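You operate a simulated robot arm through the tools that you are given. There is no shell and no other tool. Be economical: measure what you need, move in short steps, check, and stop when the job is done.

The job below is to be done with a simulated robot arm. You get a single attempt, and the scene is never put back.

## Task
Put the small teal valve block on top of the silver valve with the orange lever.

Only the result counts: the job must be done as asked and must still hold three seconds after the hand-in. Knocking over, shifting, dropping, spilling or breaking anything else fails it.

## Robot
A 7-joint arm with a two-finger parallel gripper, fixed in place. Base frame: the origin is at the foot of the arm, x ahead of it, y to its left, z up; the work surface is at about z = 0. Lengths are in m, angles in rad, forces in N, time in s.
With the tool pointing down near the work surface it reaches from about 0.24 to 0.62 m from the base axis. Its first joint turns from -1.152 to 1.152 rad. Payload 2.6 kg.
The TCP is the grasp point between the finger pads, 0.03 m short of the fingertips. In the tool frame z runs along the fingers and y along their closing line. The gripper opens to 0.094 m. The fingers are 0.028 m wide and 0.01 m thick; the gripper's body (0.05 by 0.096 m) begins 0.055 m behind the TCP.
Orientation is that of the tool frame in the base frame, as [roll, pitch, yaw] about the fixed x, y, z axes, in that order (R = Rz(yaw) Ry(pitch) Rx(roll)). With the fingers straight down and closing along the base's y, the tool's x points along the base's -x, its y along +y and its z along -z.

## Interface
- The arm moves only by the tool step_arm. Its argument "plan" is a list of rows, each an object (a shift or turn left out is 0, a gripper value left out holds the last) with "turn": the turn, a rotation vector about the base's x, y, z in units of 4 degrees (1.0 is 4 degrees), a list of three; "offset": the shift along the base's x, y, z in units of 20 mm (1.0 is 20 mm), a list of three; "fingers": the opening, from 0 (shut) to 1 (fully open). In form: [{"turn": [rx, ry, rz], "offset": [tx, ty, tz], "fingers": fingers}, ...]. A call has 1 to 8 rows; each row shifts and turns the commanded pose from where the row before left it. A call with a number of a shift or a turn outside -1 to 1 is refused whole. Rows are played at 5 a second. More than 0.05 m and 0.15 rad between two rows, or a gripper value outside its range, and nothing of the call is played. A pose out of reach is approached as far as the arm can. The call stops where the force on the tool passes 40 N (or 10 N more than at its start, if that is more) or the arm is blocked; 0.2 s more then pass. Each finger travels about 0.072 m/s and halts on what it meets, pressing with about 28 N; the grip force reading is that of the motor and also rises with nothing between the fingers. The clock runs only during rows and for 0.2 s after the last one: add rows that do not move to give the fingers time. It gives the time, the measured TCP pose, the force on the tool (base axes), the opening and the grip force at its end, in the units of the frame above (readings bear some noise), and new pictures: "show" is both (left out), scene, wrist or none.
- Cameras (640 x 400 px; columns grow to the right, rows downward): "scene" is fixed at [0.0389, 0.4455, 0.5489]; the picture's right is [-0.70, -0.72, 0.00], its down [-0.50, 0.49, -0.72] and it looks along [0.51, -0.50, -0.70] (base axes); focal length 315 px, centre (320, 200). "wrist" rides on the gripper at [0.076, 0.014, -0.102] in the tool frame; the picture's right is [-0.18, 0.98, 0.00], its down [-0.75, -0.14, -0.64] and it looks along [-0.63, -0.12, 0.77] (tool axes); focal length 243 px, centre (320, 200). There is no depth. A picture from a camera that has moved, and an enlarged one, comes with that camera's place and axes in the base frame and with its lens.
- inspect(camera, box): a new picture of the part [left, top, right, bottom] of that camera's present view, enlarged. It takes no simulated time.
- hand_in(): hands the job in; it is judged then, once.

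Go step by step. Nothing tells you positions but the pictures and the camera data: compare them with the known pose of the tool, close in by small moves and look again before you grip or let go. The budget is 90 turns and 200 pictures, counting those below and the enlarged ones. Unless the task says otherwise, let go and move clear before handing in, and close with one line.

The tools are called after ">>>" as name(argument=value, ...) on one line, values as JSON. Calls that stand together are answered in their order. step_arm: Moves the arm, as the interface text tells. Its arguments: {"type":"object","properties":{"plan":{"type":"array","items":{"type":"object","properties":{"turn":{"type":"array","items":{"type":"number"}},"offset":{"type":"array","items":{"type":"number"}},"fingers":{"type":"number"}}}},"show":{"type":"string","enum":["both","scene","wrist","none"]}},"required":["plan"]} The other tools are called the same way: inspect (camera, box) takes an enlarged picture of a part of a camera's view; hand_in () hands the job in.

At the start:

```text
clock: 0.0
tcp_pos: [0.369, 0.2162, 0.3151]
tool_rot: [3.142, 0.001, 3.141]
force: [-0.6, -0.1, -1.0]
gripper_width: 0.0938
grasp_force: 0.0
```

scene: 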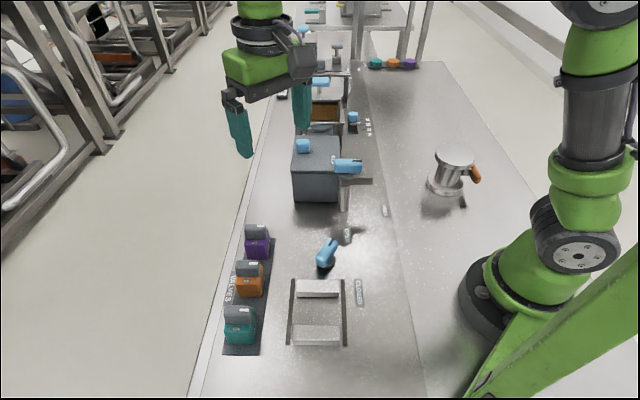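
wrist: 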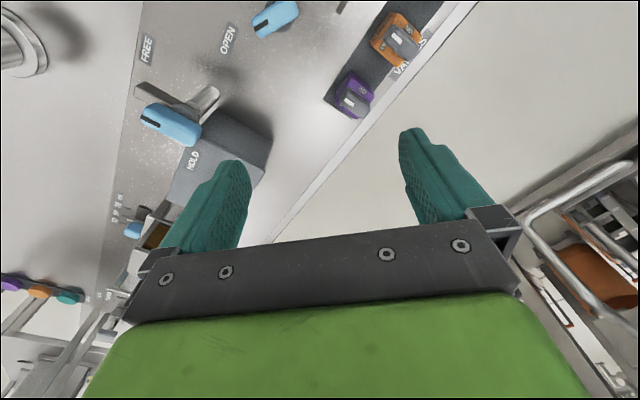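

I see a rack with purple, orange and teal blocks at the near edge, and a silver round part with an orange handle on the right. I'll enlarge both before moving.

>>> inspect(camera="scene", box=[200, 210, 360, 360])

>>> inspect(camera="scene", box=[400, 130, 500, 220])

>>> inspect(camera="scene", box=[270, 20, 430, 140])

```text
2.67 times, centred on (280, 285) of scene
camera zoom: at [0.0389, 0.4455, 0.5489], right [-0.7, -0.72, 0.0], down [-0.5, 0.49, -0.72], along [0.51, -0.5, -0.7], focal length 839 px, centre (427, -27)
```

zoom: 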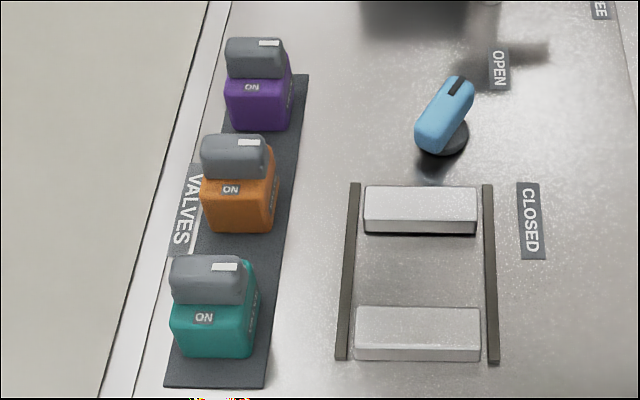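

```text
4.44 times, centred on (450, 175) of scene
camera zoom: at [0.0389, 0.4455, 0.5489], right [-0.7, -0.72, 0.0], down [-0.5, 0.49, -0.72], along [0.51, -0.5, -0.7], focal length 1398 px, centre (-258, 311)
```

zoom: 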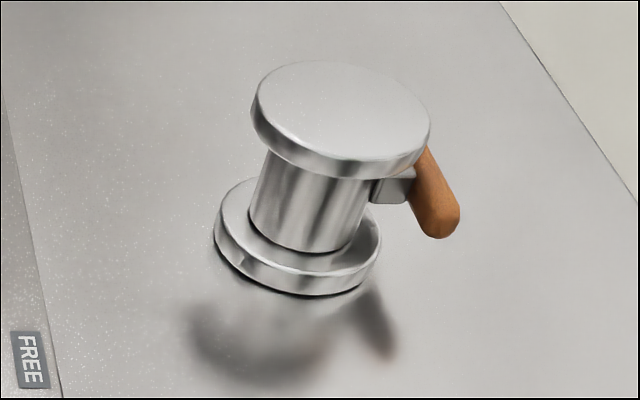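

```text
3.33 times, centred on (350, 80) of scene
camera zoom: at [0.0389, 0.4455, 0.5489], right [-0.7, -0.72, 0.0], down [-0.5, 0.49, -0.72], along [0.51, -0.5, -0.7], focal length 1049 px, centre (220, 600)
```

zoom: 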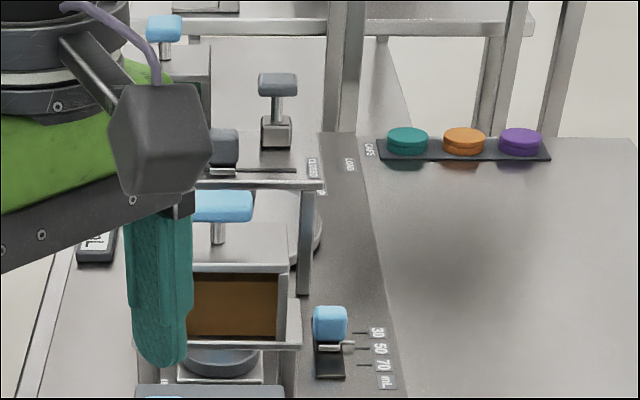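

The teal valve block sits at the near end of the rack, around (0.298, 0.382), with the rack running at 45° in the base frame. The silver valve is near (0.26, -0.27). I'll turn the tool by -45° and move above the teal block.

>>> step_arm(plan=[{"turn": [0, 0, -0.9375], "offset": [-0.296, 0.69, 0], "fingers": 1}, {"turn": [0, 0, -0.9375], "offset": [-0.296, 0.69, 0]}, {"turn": [0, 0, -0.9375], "offset": [-0.296, 0.69, 0]}, {"turn": [0, 0, -0.9375], "offset": [-0.296, 0.69, 0]}, {"turn": [0, 0, -0.9375], "offset": [-0.296, 0.69, 0]}, {"turn": [0, 0, -0.9375], "offset": [-0.296, 0.69, 0]}, {"turn": [0, 0, -0.9375], "offset": [-0.296, 0.69, 0]}, {"turn": [0, 0, -0.9375], "offset": [-0.296, 0.69, 0]}], show="none")

>>> step_arm(plan=[{"turn": [0, 0, -0.9375], "offset": [-0.296, 0.69, -0.8]}, {"turn": [0, 0, -0.9375], "offset": [-0.296, 0.69, -0.8]}, {"turn": [0, 0, -0.9375], "offset": [-0.296, 0.69, -0.8]}, {"turn": [0, 0, -0.9375], "offset": [-0.296, 0.69, -0.8]}, {"offset": [0, 0, -0.8]}], show="both")

```text
clock: 1.8
tcp_pos: [0.3212, 0.3248, 0.314]
tool_rot: [3.14, 0.002, 2.616]
force: [0.6, 0.1, -0.6]
gripper_width: 0.0938
grasp_force: 0.0
```

```text
clock: 3.0
tcp_pos: [0.2988, 0.3798, 0.2349]
tool_rot: [-3.141, 0.0, 2.356]
force: [0.0, -0.3, 0.2]
gripper_width: 0.0941
grasp_force: 0.0
camera wrist: at [0.2537, 0.4437, 0.3379], right [0.83, 0.56, 0.0], down [0.43, -0.63, 0.64], along [0.36, -0.53, -0.77], focal length 243 px, centre (320, 200)
```

scene: 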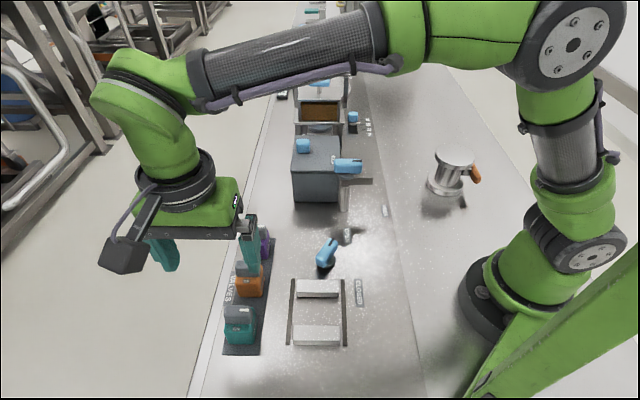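
wrist: 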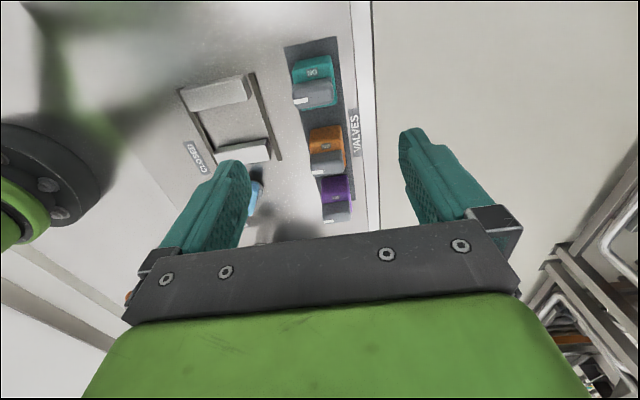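

The tool hangs near the teal block with the rack lined up to the fingers. I'll enlarge the wrist view to measure the block.

>>> inspect(camera="wrist", box=[270, 30, 380, 230])

>>> inspect(camera="wrist", box=[270, 40, 350, 120])

>>> inspect(camera="scene", box=[200, 280, 290, 360])

```text
2.00 times, centred on (325, 130) of wrist
camera zoom: at [0.2537, 0.4437, 0.3379], right [0.83, 0.56, 0.0], down [0.43, -0.63, 0.64], along [0.36, -0.53, -0.77], focal length 485 px, centre (310, 340)
```

zoom: 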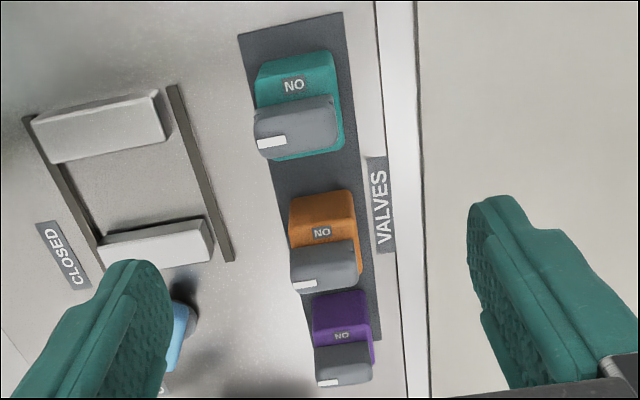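

```text
5.00 times, centred on (310, 80) of wrist
camera zoom: at [0.2537, 0.4437, 0.3379], right [0.83, 0.56, 0.0], down [0.43, -0.63, 0.64], along [0.36, -0.53, -0.77], focal length 1213 px, centre (370, 800)
```

zoom: 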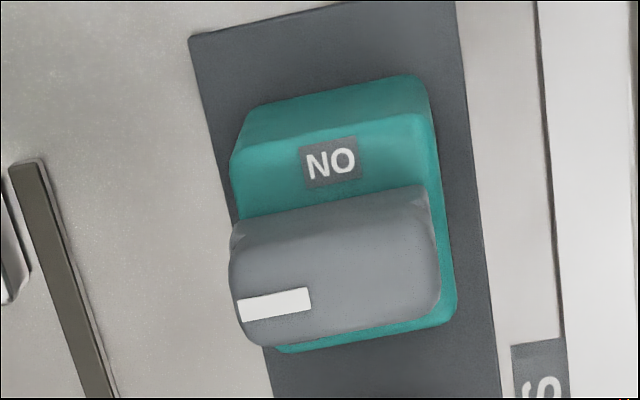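

```text
5.00 times, centred on (245, 320) of scene
camera zoom: at [0.0389, 0.4455, 0.5489], right [-0.7, -0.72, 0.0], down [-0.5, 0.49, -0.72], along [0.51, -0.5, -0.7], focal length 1573 px, centre (695, -400)
```

zoom: 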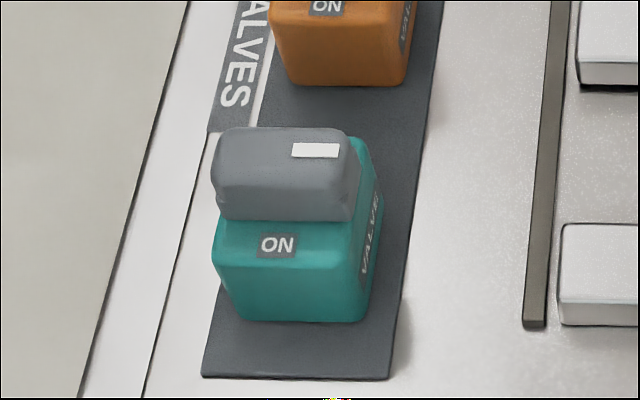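

The block measures about 0.045 m square and 0.05 m tall, with its lever reaching z of about 0.088, centred near (0.294, 0.377). I'll centre over it and go down partway, then check.

>>> step_arm(plan=[{"offset": [-0.22, -0.12, -0.8]}, {"offset": [0, 0, -1]}, {"offset": [0, 0, -1]}, {"offset": [0, 0, -1]}, {"offset": [0, 0, -1]}, {"offset": [0, 0, -1]}])

```text
clock: 4.4
tcp_pos: [0.2939, 0.3818, 0.121]
tool_rot: [3.141, 0.001, 2.358]
force: [-0.7, -0.9, 0.5]
gripper_width: 0.094
grasp_force: 0.0
camera wrist: at [0.248, 0.4441, 0.2238], right [0.82, 0.57, 0.0], down [0.43, -0.63, 0.64], along [0.36, -0.53, -0.77], focal length 243 px, centre (320, 200)
```

scene: 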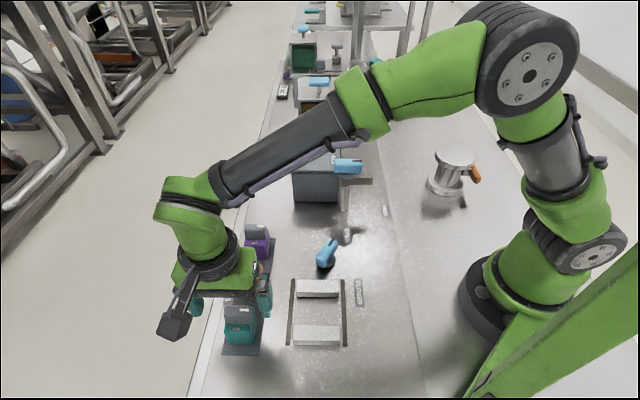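
wrist: 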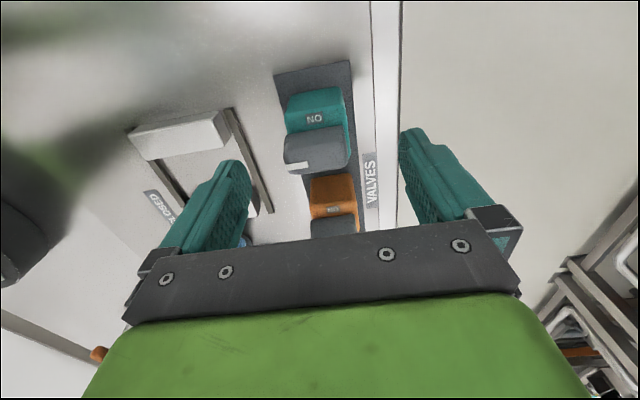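

The fingers straddle the block's line. I'll enlarge to recheck the centre with the better resolution.

>>> inspect(camera="wrist", box=[260, 70, 380, 190])

>>> inspect(camera="scene", box=[180, 260, 290, 360])

```text
3.33 times, centred on (320, 130) of wrist
camera zoom: at [0.248, 0.4441, 0.2238], right [0.82, 0.57, 0.0], down [0.43, -0.63, 0.64], along [0.36, -0.53, -0.77], focal length 809 px, centre (320, 433)
```

zoom: 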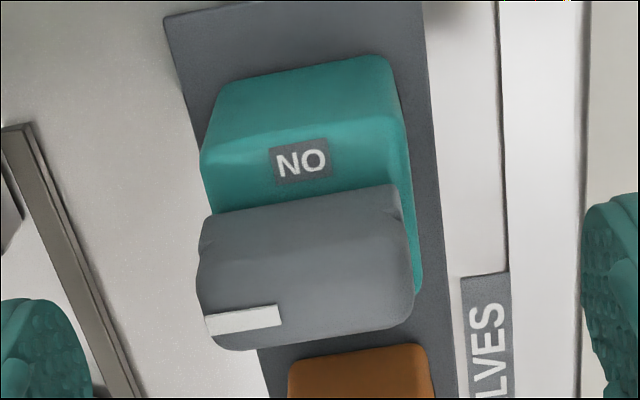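

```text
4.00 times, centred on (235, 310) of scene
camera zoom: at [0.0389, 0.4455, 0.5489], right [-0.7, -0.72, 0.0], down [-0.5, 0.49, -0.72], along [0.51, -0.5, -0.7], focal length 1258 px, centre (660, -240)
```

zoom: 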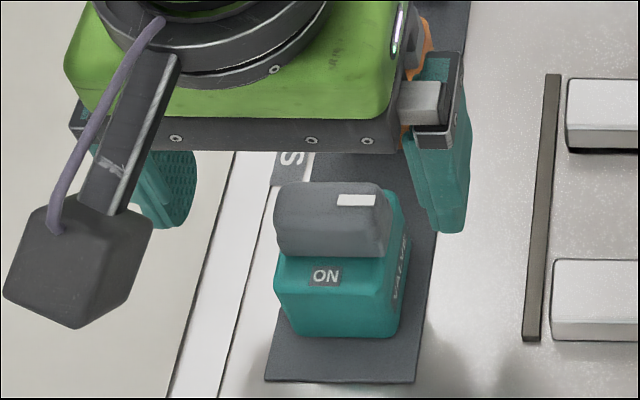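

The block is centred at about (0.294, 0.376). I'll go down to TCP z of about 0.047 with a small y correction.

>>> step_arm(plan=[{"offset": [0, -0.15, -0.9]}, {"offset": [0, 0, -0.9]}, {"offset": [0, 0, -0.9]}, {"offset": [0, 0, -0.95]}, {}])

```text
clock: 5.6
tcp_pos: [0.2937, 0.3781, 0.0468]
tool_rot: [-3.141, 0.001, 2.356]
force: [-0.4, -0.1, 0.1]
gripper_width: 0.094
grasp_force: 0.0
camera wrist: at [0.2487, 0.4417, 0.1504], right [0.82, 0.57, 0.0], down [0.43, -0.63, 0.64], along [0.36, -0.53, -0.77], focal length 243 px, centre (320, 200)
```

scene: 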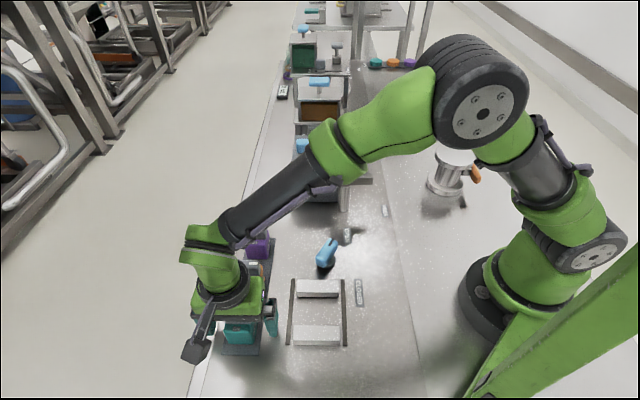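
wrist: 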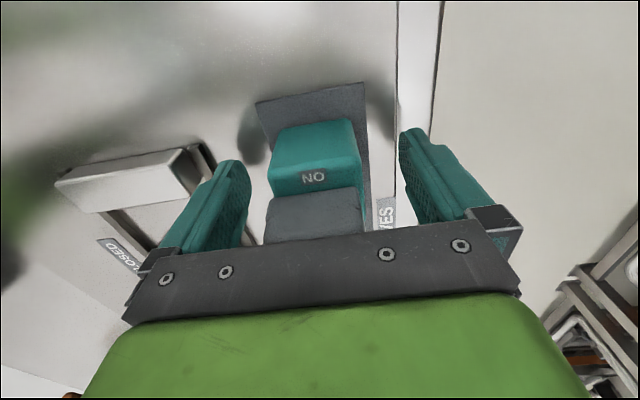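

The block sits between the fingers with no contact. I'll close now.

>>> step_arm(plan=[{"fingers": 0.6}, {"fingers": 0.3}, {"fingers": 0.3}, {"fingers": 0.3}, {"fingers": 0.3}])

```text
clock: 6.8
tcp_pos: [0.2935, 0.3794, 0.0474]
tool_rot: [3.14, -0.001, 2.356]
force: [1.0, 0.3, 0.4]
gripper_width: 0.0484
grasp_force: 28.2
camera wrist: at [0.2488, 0.4417, 0.1508], right [0.82, 0.57, 0.0], down [0.43, -0.63, 0.64], along [0.36, -0.53, -0.77], focal length 243 px, centre (320, 200)
```

scene: 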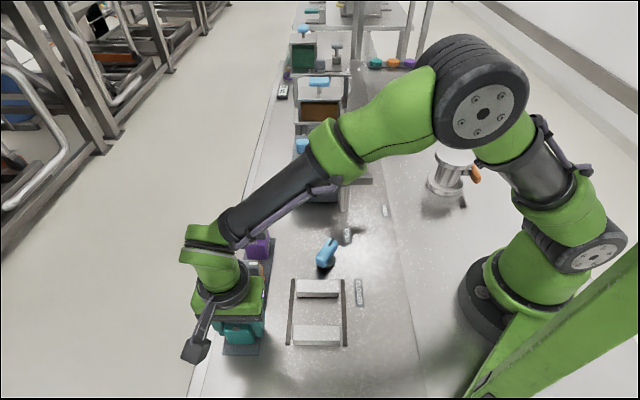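
wrist: 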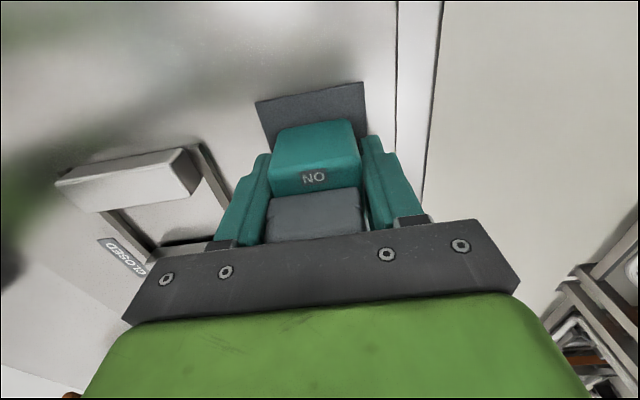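

The grip holds at 0.048 m with 28 N. I'll lift straight up.

>>> step_arm(plan=[{"offset": [0, 0, 0.5]}, {"offset": [0, 0, 1]}, {"offset": [0, 0, 1]}, {"offset": [0, 0, 1]}, {"offset": [0, 0, 1]}, {"offset": [0, 0, 1]}, {"offset": [0, 0, 1]}, {"offset": [0, 0, 1]}])

>>> step_arm(plan=[{"offset": [0, 0, 1]}, {"offset": [0, 0, 1]}, {"offset": [0, 0, 1]}])

>>> inspect(camera="wrist", box=[220, 80, 420, 260])

```text
clock: 8.6
tcp_pos: [0.291, 0.376, 0.1963]
tool_rot: [-3.139, 0.0, 2.358]
force: [-0.8, 0.3, -1.2]
gripper_width: 0.0482
grasp_force: 28.2
camera wrist: at [0.2472, 0.4396, 0.299], right [0.82, 0.57, 0.0], down [0.43, -0.63, 0.64], along [0.36, -0.53, -0.77], focal length 243 px, centre (320, 200)
```

scene: 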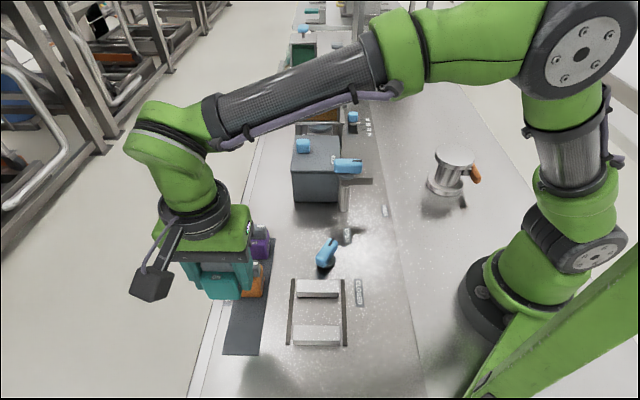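
wrist: 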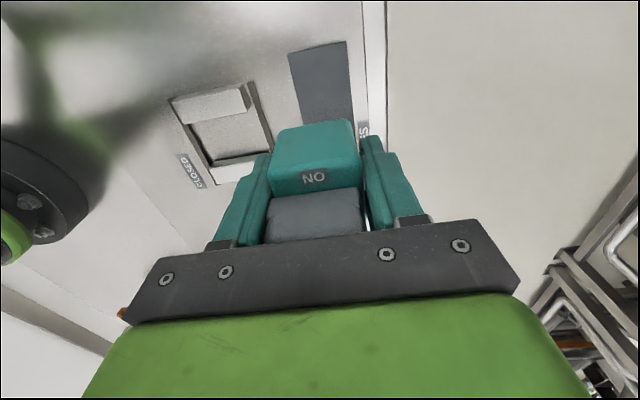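

```text
clock: 9.4
tcp_pos: [0.2936, 0.3768, 0.2574]
tool_rot: [-3.139, -0.002, 2.359]
force: [-0.4, -0.2, -1.5]
gripper_width: 0.0482
grasp_force: 28.5
camera wrist: at [0.2486, 0.4401, 0.3604], right [0.82, 0.57, 0.0], down [0.43, -0.63, 0.64], along [0.36, -0.53, -0.77], focal length 243 px, centre (320, 200)
```

scene: 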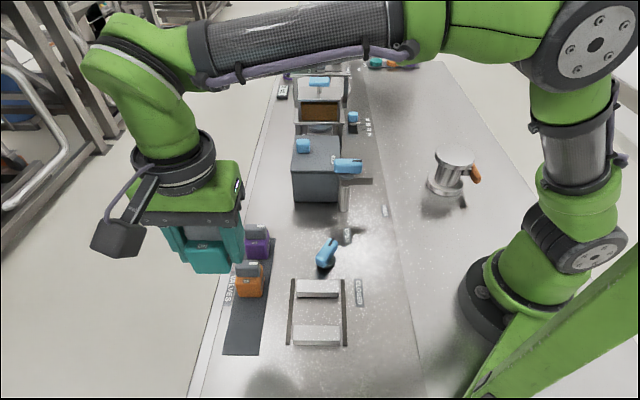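
wrist: 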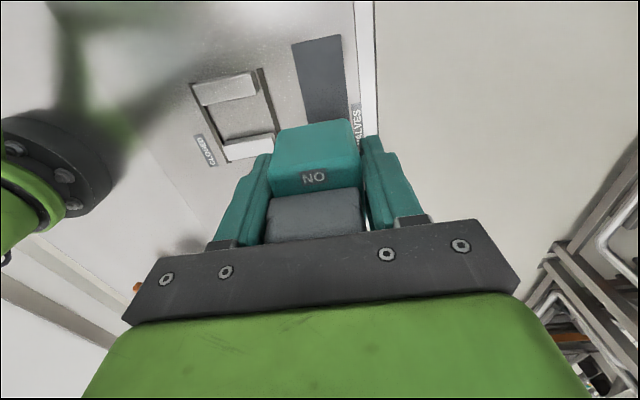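

```text
2.22 times, centred on (320, 170) of wrist
camera zoom: at [0.2486, 0.4401, 0.3604], right [0.82, 0.57, 0.0], down [0.43, -0.63, 0.64], along [0.36, -0.53, -0.77], focal length 539 px, centre (320, 267)
```

zoom: 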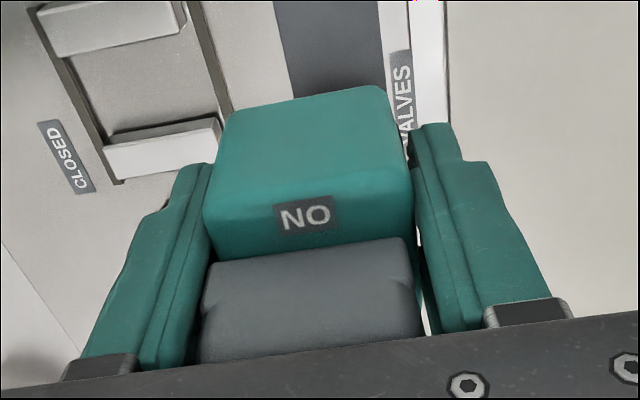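

The block is held firmly. The silver valve's flat top is near (0.248, -0.215) at z of about 0.10. I'll carry the block over in an arc at z of about 0.30.

>>> step_arm(plan=[{"offset": [0.35, -1, 0.27]}, {"offset": [0.35, -1, 0.27]}, {"offset": [0.35, -1, 0.27]}, {"offset": [0.35, -1, 0.27]}, {"offset": [0.35, -1, 0.27]}, {"offset": [0.35, -1, 0.27]}, {"offset": [0.35, -1, 0.27]}, {"offset": [0.35, -1, 0.27]}], show="none")

>>> step_arm(plan=[{"offset": [0, -1, 0]}, {"offset": [0, -1, 0]}, {"offset": [0, -1, 0]}, {"offset": [0, -1, 0]}, {"offset": [0, -1, 0]}, {"offset": [0, -1, 0]}, {"offset": [0, -1, 0]}, {"offset": [0, -1, 0]}], show="both")

```text
clock: 11.2
tcp_pos: [0.3492, 0.2175, 0.2998]
tool_rot: [-3.141, 0.0, 2.356]
force: [0.4, -0.7, -2.2]
gripper_width: 0.0483
grasp_force: 27.6
```

```text
clock: 13.0
tcp_pos: [0.3471, 0.0536, 0.2987]
tool_rot: [3.142, 0.002, 2.357]
force: [0.0, -0.1, -2.3]
gripper_width: 0.0484
grasp_force: 27.5
camera wrist: at [0.3042, 0.1173, 0.402], right [0.82, 0.57, 0.0], down [0.43, -0.63, 0.64], along [0.36, -0.53, -0.77], focal length 243 px, centre (320, 200)
```

scene: 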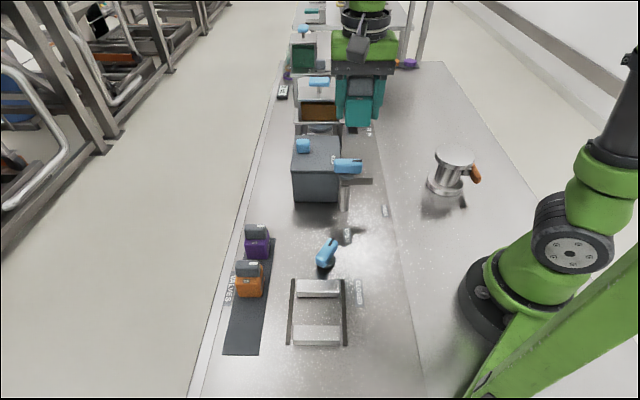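
wrist: 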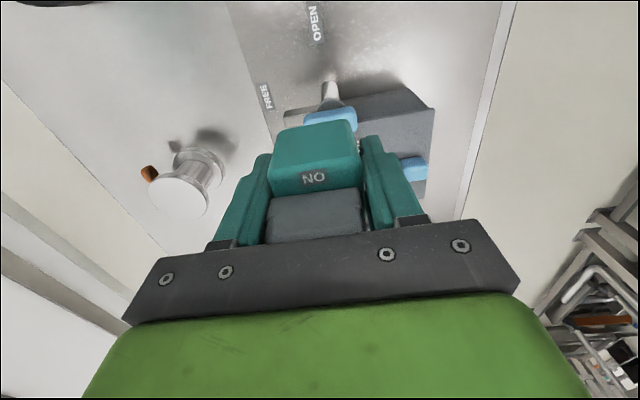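

The valve shows up in the wrist view too, at about (0.255, -0.22), which agrees with the scene estimate. I'll carry on toward it.

>>> step_arm(plan=[{"offset": [-0.25, -1, 0]}, {"offset": [-0.25, -1, 0]}, {"offset": [-0.25, -1, 0]}, {"offset": [-0.25, -1, 0]}, {"offset": [-0.25, -1, 0]}, {"offset": [-0.25, -1, 0]}, {"offset": [-0.25, -1, 0]}, {"offset": [-0.25, -1, 0]}])

>>> inspect(camera="wrist", box=[160, 0, 420, 260])

```text
clock: 14.8
tcp_pos: [0.3103, -0.1023, 0.2988]
tool_rot: [-3.141, 0.0, 2.359]
force: [1.0, 0.1, -2.5]
gripper_width: 0.0482
grasp_force: 27.8
camera wrist: at [0.2645, -0.0401, 0.4029], right [0.82, 0.57, 0.0], down [0.43, -0.63, 0.64], along [0.36, -0.53, -0.77], focal length 243 px, centre (320, 200)
```

scene: 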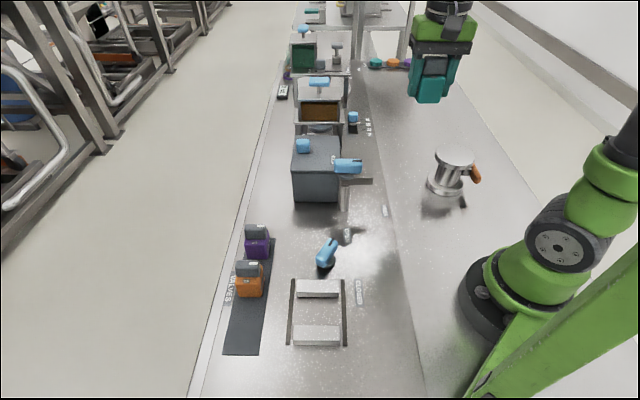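
wrist: 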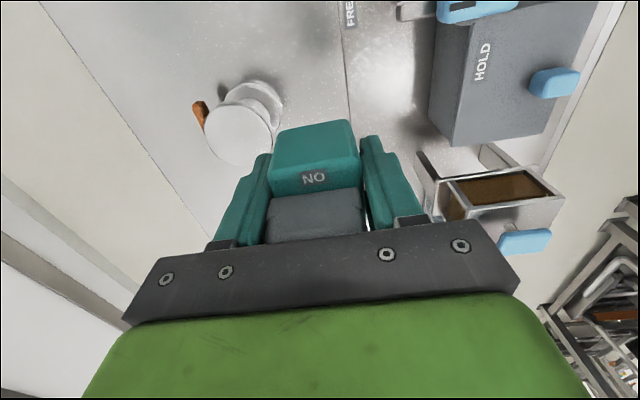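

```text
1.54 times, centred on (290, 130) of wrist
camera zoom: at [0.2645, -0.0401, 0.4029], right [0.82, 0.57, 0.0], down [0.43, -0.63, 0.64], along [0.36, -0.53, -0.77], focal length 373 px, centre (366, 308)
```

zoom: 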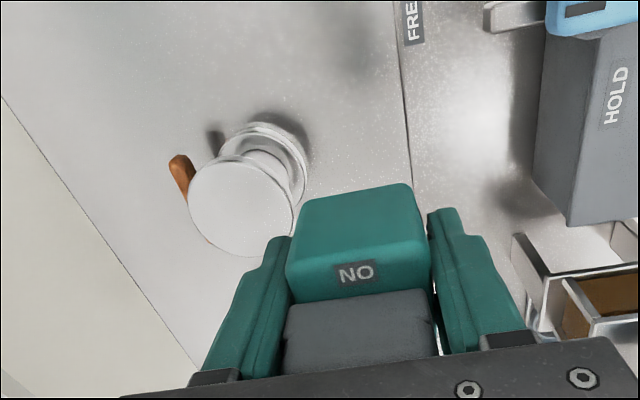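

Combining both views, the valve top is centred near (0.253, -0.222) at z of about 0.093, and roughly 0.09 m across. I'll move above it and come down partway.

>>> step_arm(plan=[{"offset": [-0.47, -0.987, 0]}, {"offset": [-0.47, -0.987, 0]}, {"offset": [-0.47, -0.987, 0]}, {"offset": [-0.47, -0.987, 0]}, {"offset": [-0.47, -0.987, 0]}, {"offset": [-0.47, -0.987, 0]}, {}], show="none")

>>> step_arm(plan=[{"offset": [0, 0, -1]}, {"offset": [0, 0, -1]}, {"offset": [0, 0, -1]}, {"offset": [0, 0, -1]}, {"offset": [0, 0, -1]}, {"offset": [0, 0, -1]}, {}])

>>> inspect(camera="scene", box=[390, 70, 520, 220])

>>> inspect(camera="wrist", box=[200, 60, 440, 260])

```text
clock: 16.4
tcp_pos: [0.2537, -0.2236, 0.2981]
tool_rot: [-3.14, -0.001, 2.358]
force: [0.5, 0.1, -1.3]
gripper_width: 0.0481
grasp_force: 27.5
```

```text
clock: 18.0
tcp_pos: [0.2534, -0.2227, 0.1802]
tool_rot: [3.141, 0.001, 2.356]
force: [-0.5, 0.6, -1.6]
gripper_width: 0.0481
grasp_force: 27.4
camera wrist: at [0.2074, -0.1589, 0.2834], right [0.82, 0.57, 0.0], down [0.43, -0.63, 0.64], along [0.36, -0.53, -0.77], focal length 243 px, centre (320, 200)
```

scene: 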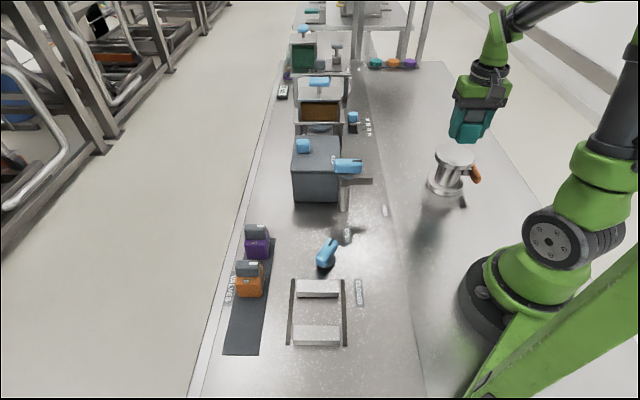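
wrist: 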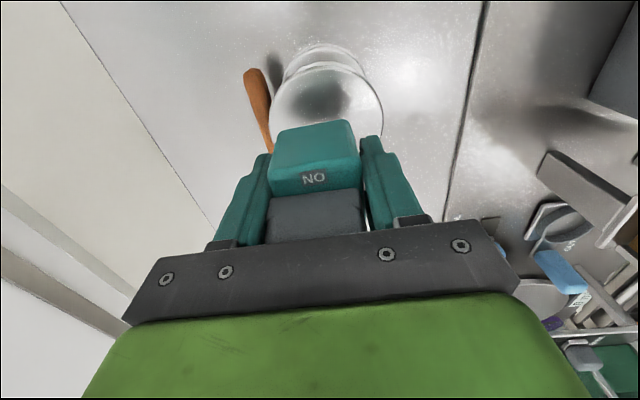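

```text
2.67 times, centred on (455, 145) of scene
camera zoom: at [0.0389, 0.4455, 0.5489], right [-0.7, -0.72, 0.0], down [-0.5, 0.49, -0.72], along [0.51, -0.5, -0.7], focal length 839 px, centre (-40, 347)
```

zoom: 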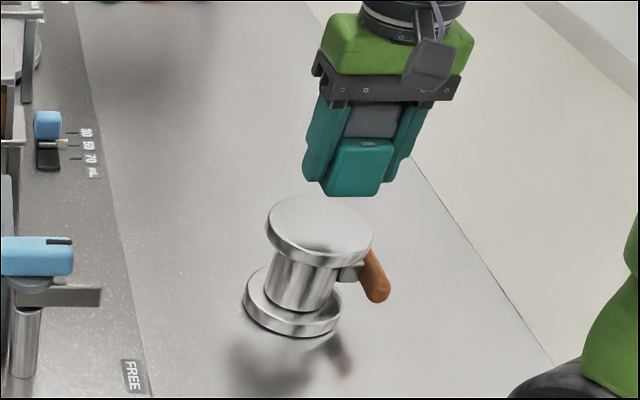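

```text
2.00 times, centred on (320, 160) of wrist
camera zoom: at [0.2074, -0.1589, 0.2834], right [0.82, 0.57, 0.0], down [0.43, -0.63, 0.64], along [0.36, -0.53, -0.77], focal length 485 px, centre (320, 280)
```

zoom: 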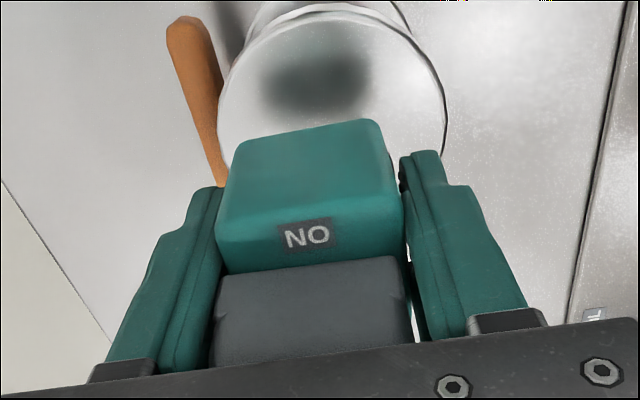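

The block is above the disc and well aligned. I'll lower it to just above the top and look again.

>>> step_arm(plan=[{"offset": [0.1, -0.05, -0.75]}, {"offset": [0, 0, -0.75]}, {}])

>>> inspect(camera="scene", box=[410, 100, 510, 200])

>>> inspect(camera="wrist", box=[200, 60, 440, 260])

```text
clock: 18.8
tcp_pos: [0.2545, -0.223, 0.1483]
tool_rot: [-3.14, 0.0, 2.357]
force: [0.3, 0.0, -2.2]
gripper_width: 0.0483
grasp_force: 28.4
camera wrist: at [0.2106, -0.1595, 0.2529], right [0.82, 0.57, 0.0], down [0.43, -0.63, 0.64], along [0.36, -0.53, -0.77], focal length 243 px, centre (320, 200)
```

scene: 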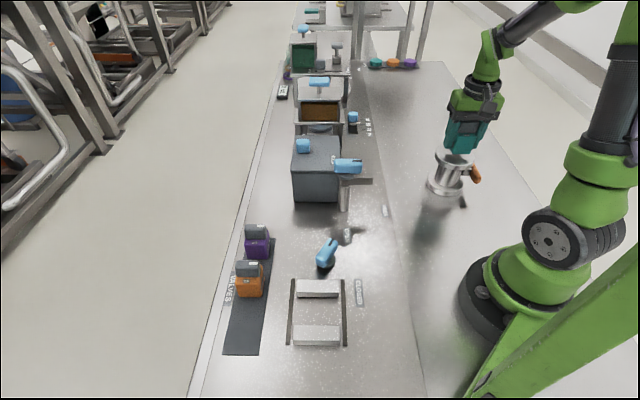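
wrist: 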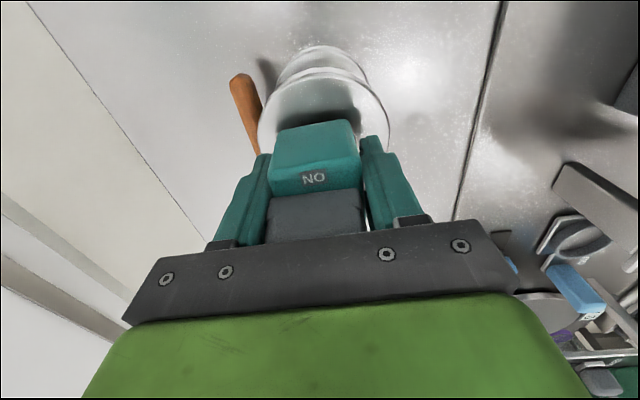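

```text
4.00 times, centred on (460, 150) of scene
camera zoom: at [0.0389, 0.4455, 0.5489], right [-0.7, -0.72, 0.0], down [-0.5, 0.49, -0.72], along [0.51, -0.5, -0.7], focal length 1258 px, centre (-240, 400)
```

zoom: 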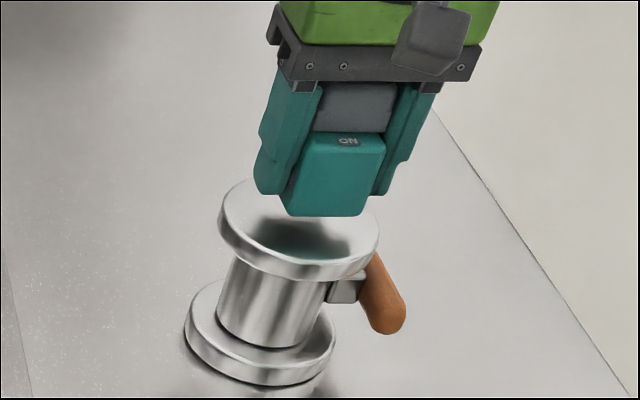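

```text
2.00 times, centred on (320, 160) of wrist
camera zoom: at [0.2106, -0.1595, 0.2529], right [0.82, 0.57, 0.0], down [0.43, -0.63, 0.64], along [0.36, -0.53, -0.77], focal length 485 px, centre (320, 280)
```

zoom: 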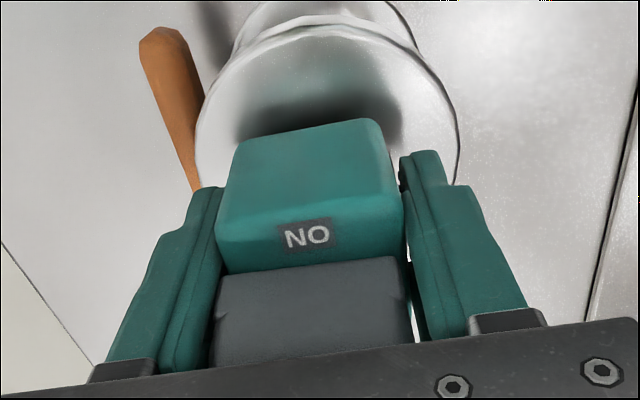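

The block looks slightly back and to the right of the disc centre, by roughly 9 mm and 4 mm. I'll shift it by (-0.0036, +0.0092) and recheck.

>>> step_arm(plan=[{"offset": [-0.18, 0.46, 0]}, {}], show="none")

>>> inspect(camera="scene", box=[420, 120, 490, 200])

>>> inspect(camera="wrist", box=[240, 30, 400, 190])

```text
clock: 19.4
tcp_pos: [0.2521, -0.2136, 0.1495]
tool_rot: [-3.14, 0.0, 2.357]
force: [0.5, 0.0, -2.1]
gripper_width: 0.0479
grasp_force: 27.8
```

```text
5.00 times, centred on (455, 160) of scene
camera zoom: at [0.0389, 0.4455, 0.5489], right [-0.7, -0.72, 0.0], down [-0.5, 0.49, -0.72], along [0.51, -0.5, -0.7], focal length 1573 px, centre (-355, 400)
```

zoom: 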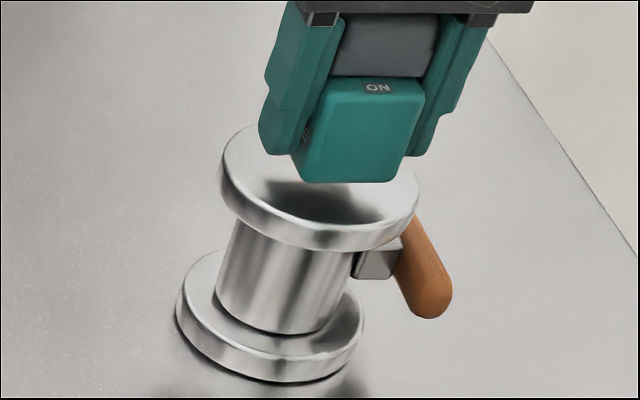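

```text
2.50 times, centred on (320, 110) of wrist
camera zoom: at [0.2071, -0.1505, 0.2527], right [0.82, 0.57, 0.0], down [0.43, -0.63, 0.64], along [0.36, -0.53, -0.77], focal length 606 px, centre (320, 425)
```

zoom: 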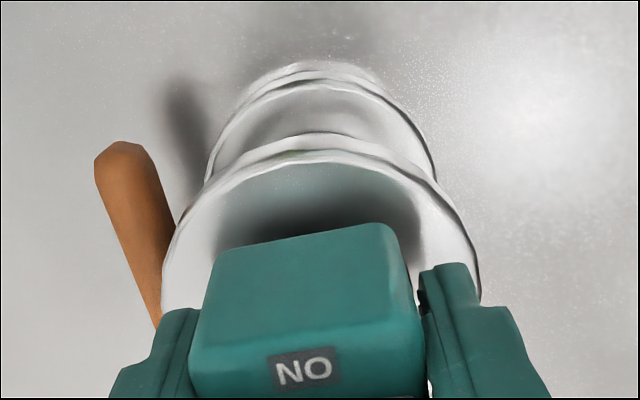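

The front-back alignment is good now. It needs about 4 mm more along the closing line, then a gentle descent.

>>> step_arm(plan=[{"offset": [0.12, 0.16, 0]}, {"offset": [0, 0, -0.15]}, {"offset": [0, 0, -0.15]}, {}], show="none")

>>> inspect(camera="scene", box=[420, 120, 490, 200])

```text
clock: 20.4
tcp_pos: [0.2524, -0.2111, 0.1429]
tool_rot: [-3.141, 0.0, 2.359]
force: [0.0, -0.3, -1.6]
gripper_width: 0.048
grasp_force: 28.0
```

```text
5.00 times, centred on (455, 160) of scene
camera zoom: at [0.0389, 0.4455, 0.5489], right [-0.7, -0.72, 0.0], down [-0.5, 0.49, -0.72], along [0.51, -0.5, -0.7], focal length 1573 px, centre (-355, 400)
```

zoom: 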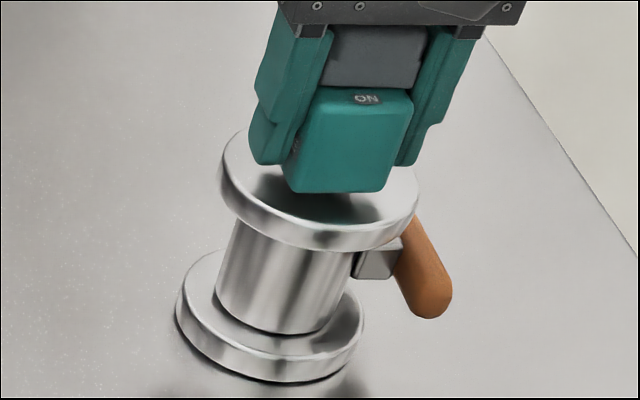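

The alignment looks right, with a few millimetres of gap left. I'll lower in 2 mm steps and watch the force.

>>> step_arm(plan=[{"offset": [0, 0, -0.1]}, {"offset": [0, 0, -0.1]}, {}], show="none")

>>> inspect(camera="scene", box=[420, 120, 490, 200])

```text
clock: 21.2
tcp_pos: [0.2544, -0.2121, 0.14]
tool_rot: [-3.14, 0.0, 2.355]
force: [-0.3, -0.6, -2.3]
gripper_width: 0.0479
grasp_force: 28.0
```

```text
5.00 times, centred on (455, 160) of scene
camera zoom: at [0.0389, 0.4455, 0.5489], right [-0.7, -0.72, 0.0], down [-0.5, 0.49, -0.72], along [0.51, -0.5, -0.7], focal length 1573 px, centre (-355, 400)
```

zoom: 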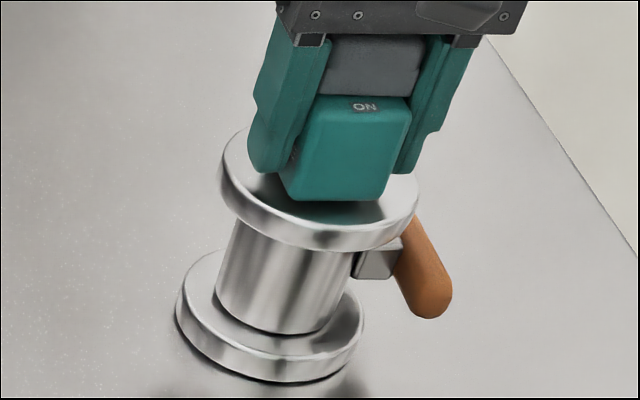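

Nearly touching: the reflection now meets the block. I'll go on in 1 mm steps until the vertical force rises.

>>> step_arm(plan=[{"offset": [0, 0, -0.05]}, {"offset": [0, 0, -0.05]}, {}], show="none")

>>> inspect(camera="scene", box=[420, 120, 490, 200])

```text
clock: 22.0
tcp_pos: [0.2545, -0.2109, 0.1377]
tool_rot: [-3.141, 0.0, 2.357]
force: [-0.5, 0.6, -1.9]
gripper_width: 0.0481
grasp_force: 28.3
```

```text
5.00 times, centred on (455, 160) of scene
camera zoom: at [0.0389, 0.4455, 0.5489], right [-0.7, -0.72, 0.0], down [-0.5, 0.49, -0.72], along [0.51, -0.5, -0.7], focal length 1573 px, centre (-355, 400)
```

zoom: 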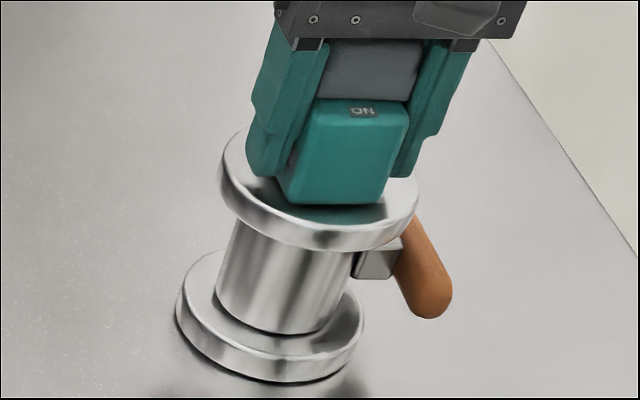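

No contact force yet; I'll continue in 1 mm steps.

>>> step_arm(plan=[{"offset": [0, 0, -0.05]}, {}], show="none")

>>> step_arm(plan=[{"offset": [0, 0, -0.05]}, {}], show="none")

>>> inspect(camera="scene", box=[420, 120, 490, 200])

```text
clock: 22.6
tcp_pos: [0.2539, -0.2121, 0.1371]
tool_rot: [-3.141, 0.001, 2.356]
force: [-0.6, -0.5, 1.1]
gripper_width: 0.0481
grasp_force: 27.5
```

```text
clock: 23.2
tcp_pos: [0.2543, -0.2135, 0.1369]
tool_rot: [3.142, 0.002, 2.357]
force: [-5.1, -0.5, 17.4]
gripper_width: 0.0482
grasp_force: 28.4
```

```text
5.00 times, centred on (455, 160) of scene
camera zoom: at [0.0388, 0.4455, 0.5489], right [-0.7, -0.72, 0.0], down [-0.5, 0.49, -0.72], along [0.51, -0.5, -0.7], focal length 1573 px, centre (-355, 400)
```

zoom: 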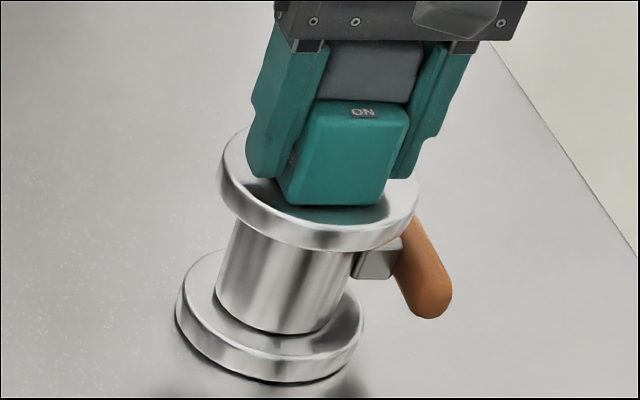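

Contact made, at 17 N. I'll ease off about 0.8 mm and open the fingers gradually.

>>> step_arm(plan=[{"offset": [0, 0, 0.04]}, {"fingers": 0.5}, {"fingers": 0.55}, {"fingers": 0.65}, {"fingers": 0.8}, {}, {}])

>>> inspect(camera="scene", box=[420, 120, 490, 200])

```text
clock: 24.8
tcp_pos: [0.2542, -0.2107, 0.1371]
tool_rot: [-3.141, 0.001, 2.358]
force: [0.4, 0.1, 0.2]
gripper_width: 0.0748
grasp_force: 0.0
camera wrist: at [0.2092, -0.1483, 0.2397], right [0.82, 0.57, 0.0], down [0.43, -0.63, 0.64], along [0.36, -0.53, -0.77], focal length 243 px, centre (320, 200)
```

scene: 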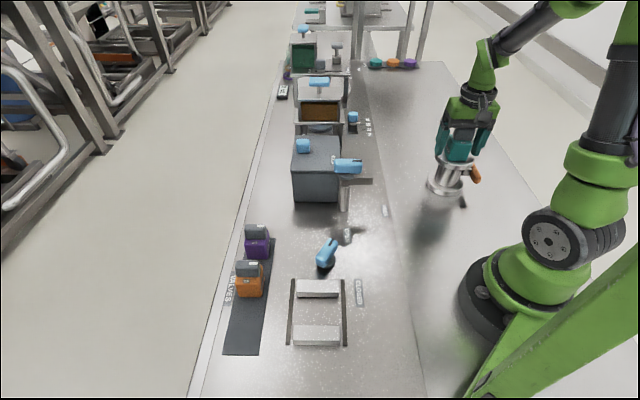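
wrist: 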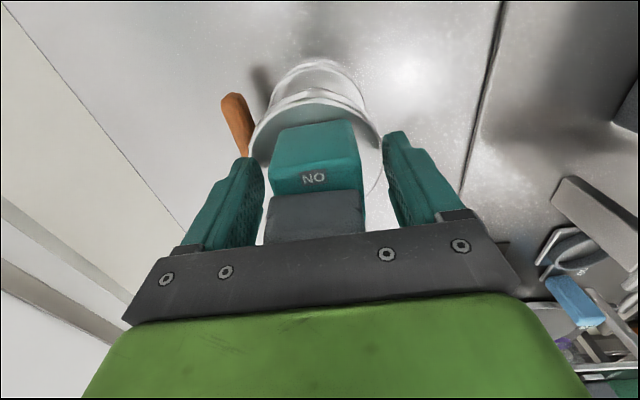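

```text
5.00 times, centred on (455, 160) of scene
camera zoom: at [0.0389, 0.4455, 0.5489], right [-0.7, -0.72, 0.0], down [-0.5, 0.49, -0.72], along [0.51, -0.5, -0.7], focal length 1573 px, centre (-355, 400)
```

zoom: 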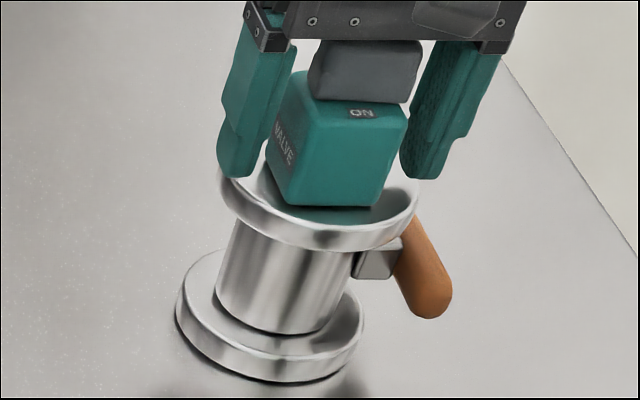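

The block stands on the disc and the fingers are clear of it. I'll lift straight up.

>>> step_arm(plan=[{"offset": [0, 0, 0.3]}, {"offset": [0, 0, 0.7]}, {"offset": [0, 0, 1]}, {"offset": [0, 0, 1]}, {"offset": [0, 0, 1]}, {"offset": [0, 0, 1]}, {"offset": [0, 0, 1]}, {"offset": [0, 0, 1]}])

>>> inspect(camera="scene", box=[410, 100, 500, 210])

>>> inspect(camera="wrist", box=[220, 30, 420, 230])

```text
clock: 26.6
tcp_pos: [0.2515, -0.2109, 0.2783]
tool_rot: [3.142, 0.0, 2.355]
force: [0.5, 0.8, -0.3]
gripper_width: 0.0751
grasp_force: 0.1
camera wrist: at [0.2077, -0.1463, 0.3808], right [0.82, 0.57, 0.0], down [0.43, -0.63, 0.64], along [0.36, -0.53, -0.77], focal length 243 px, centre (320, 200)
```

scene: 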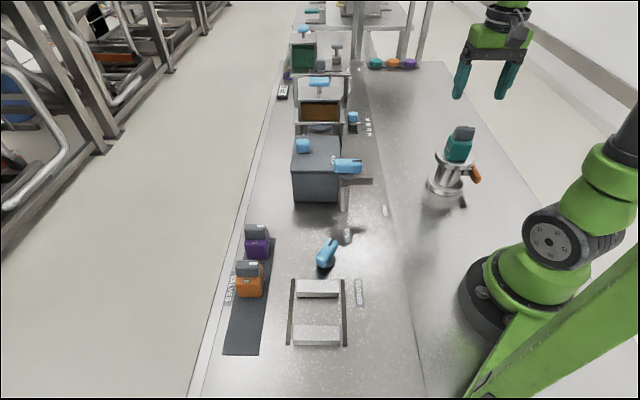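
wrist: 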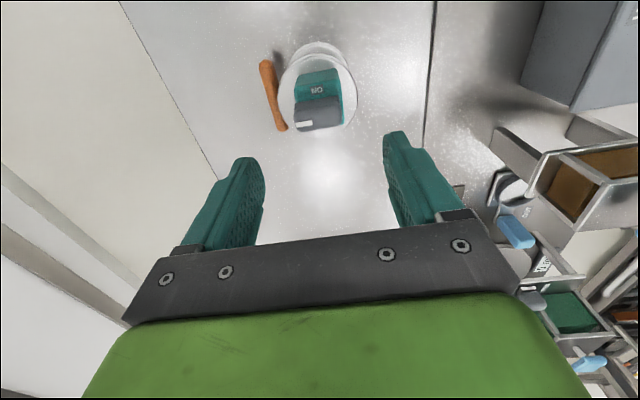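

```text
3.64 times, centred on (455, 155) of scene
camera zoom: at [0.0389, 0.4455, 0.5489], right [-0.7, -0.72, 0.0], down [-0.5, 0.49, -0.72], along [0.51, -0.5, -0.7], focal length 1144 px, centre (-171, 364)
```

zoom: 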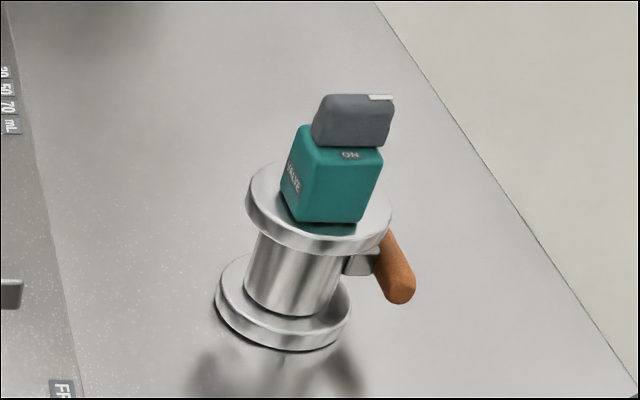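

```text
2.00 times, centred on (320, 130) of wrist
camera zoom: at [0.2077, -0.1463, 0.3808], right [0.82, 0.57, 0.0], down [0.43, -0.63, 0.64], along [0.36, -0.53, -0.77], focal length 485 px, centre (320, 340)
```

zoom: 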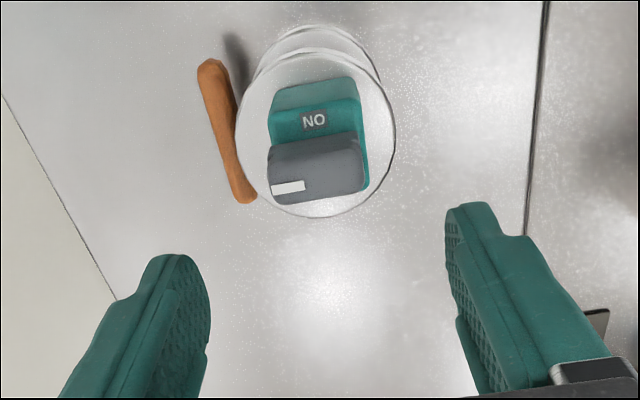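

The teal block stands upright and centred on the silver valve, nothing else has moved, and the gripper is clear. I'm handing in.

>>> hand_in()

```text
The job is handed in.
```

The small teal valve block is on top of the silver valve with the orange lever, released and standing upright with the gripper clear, and I have handed the job in.
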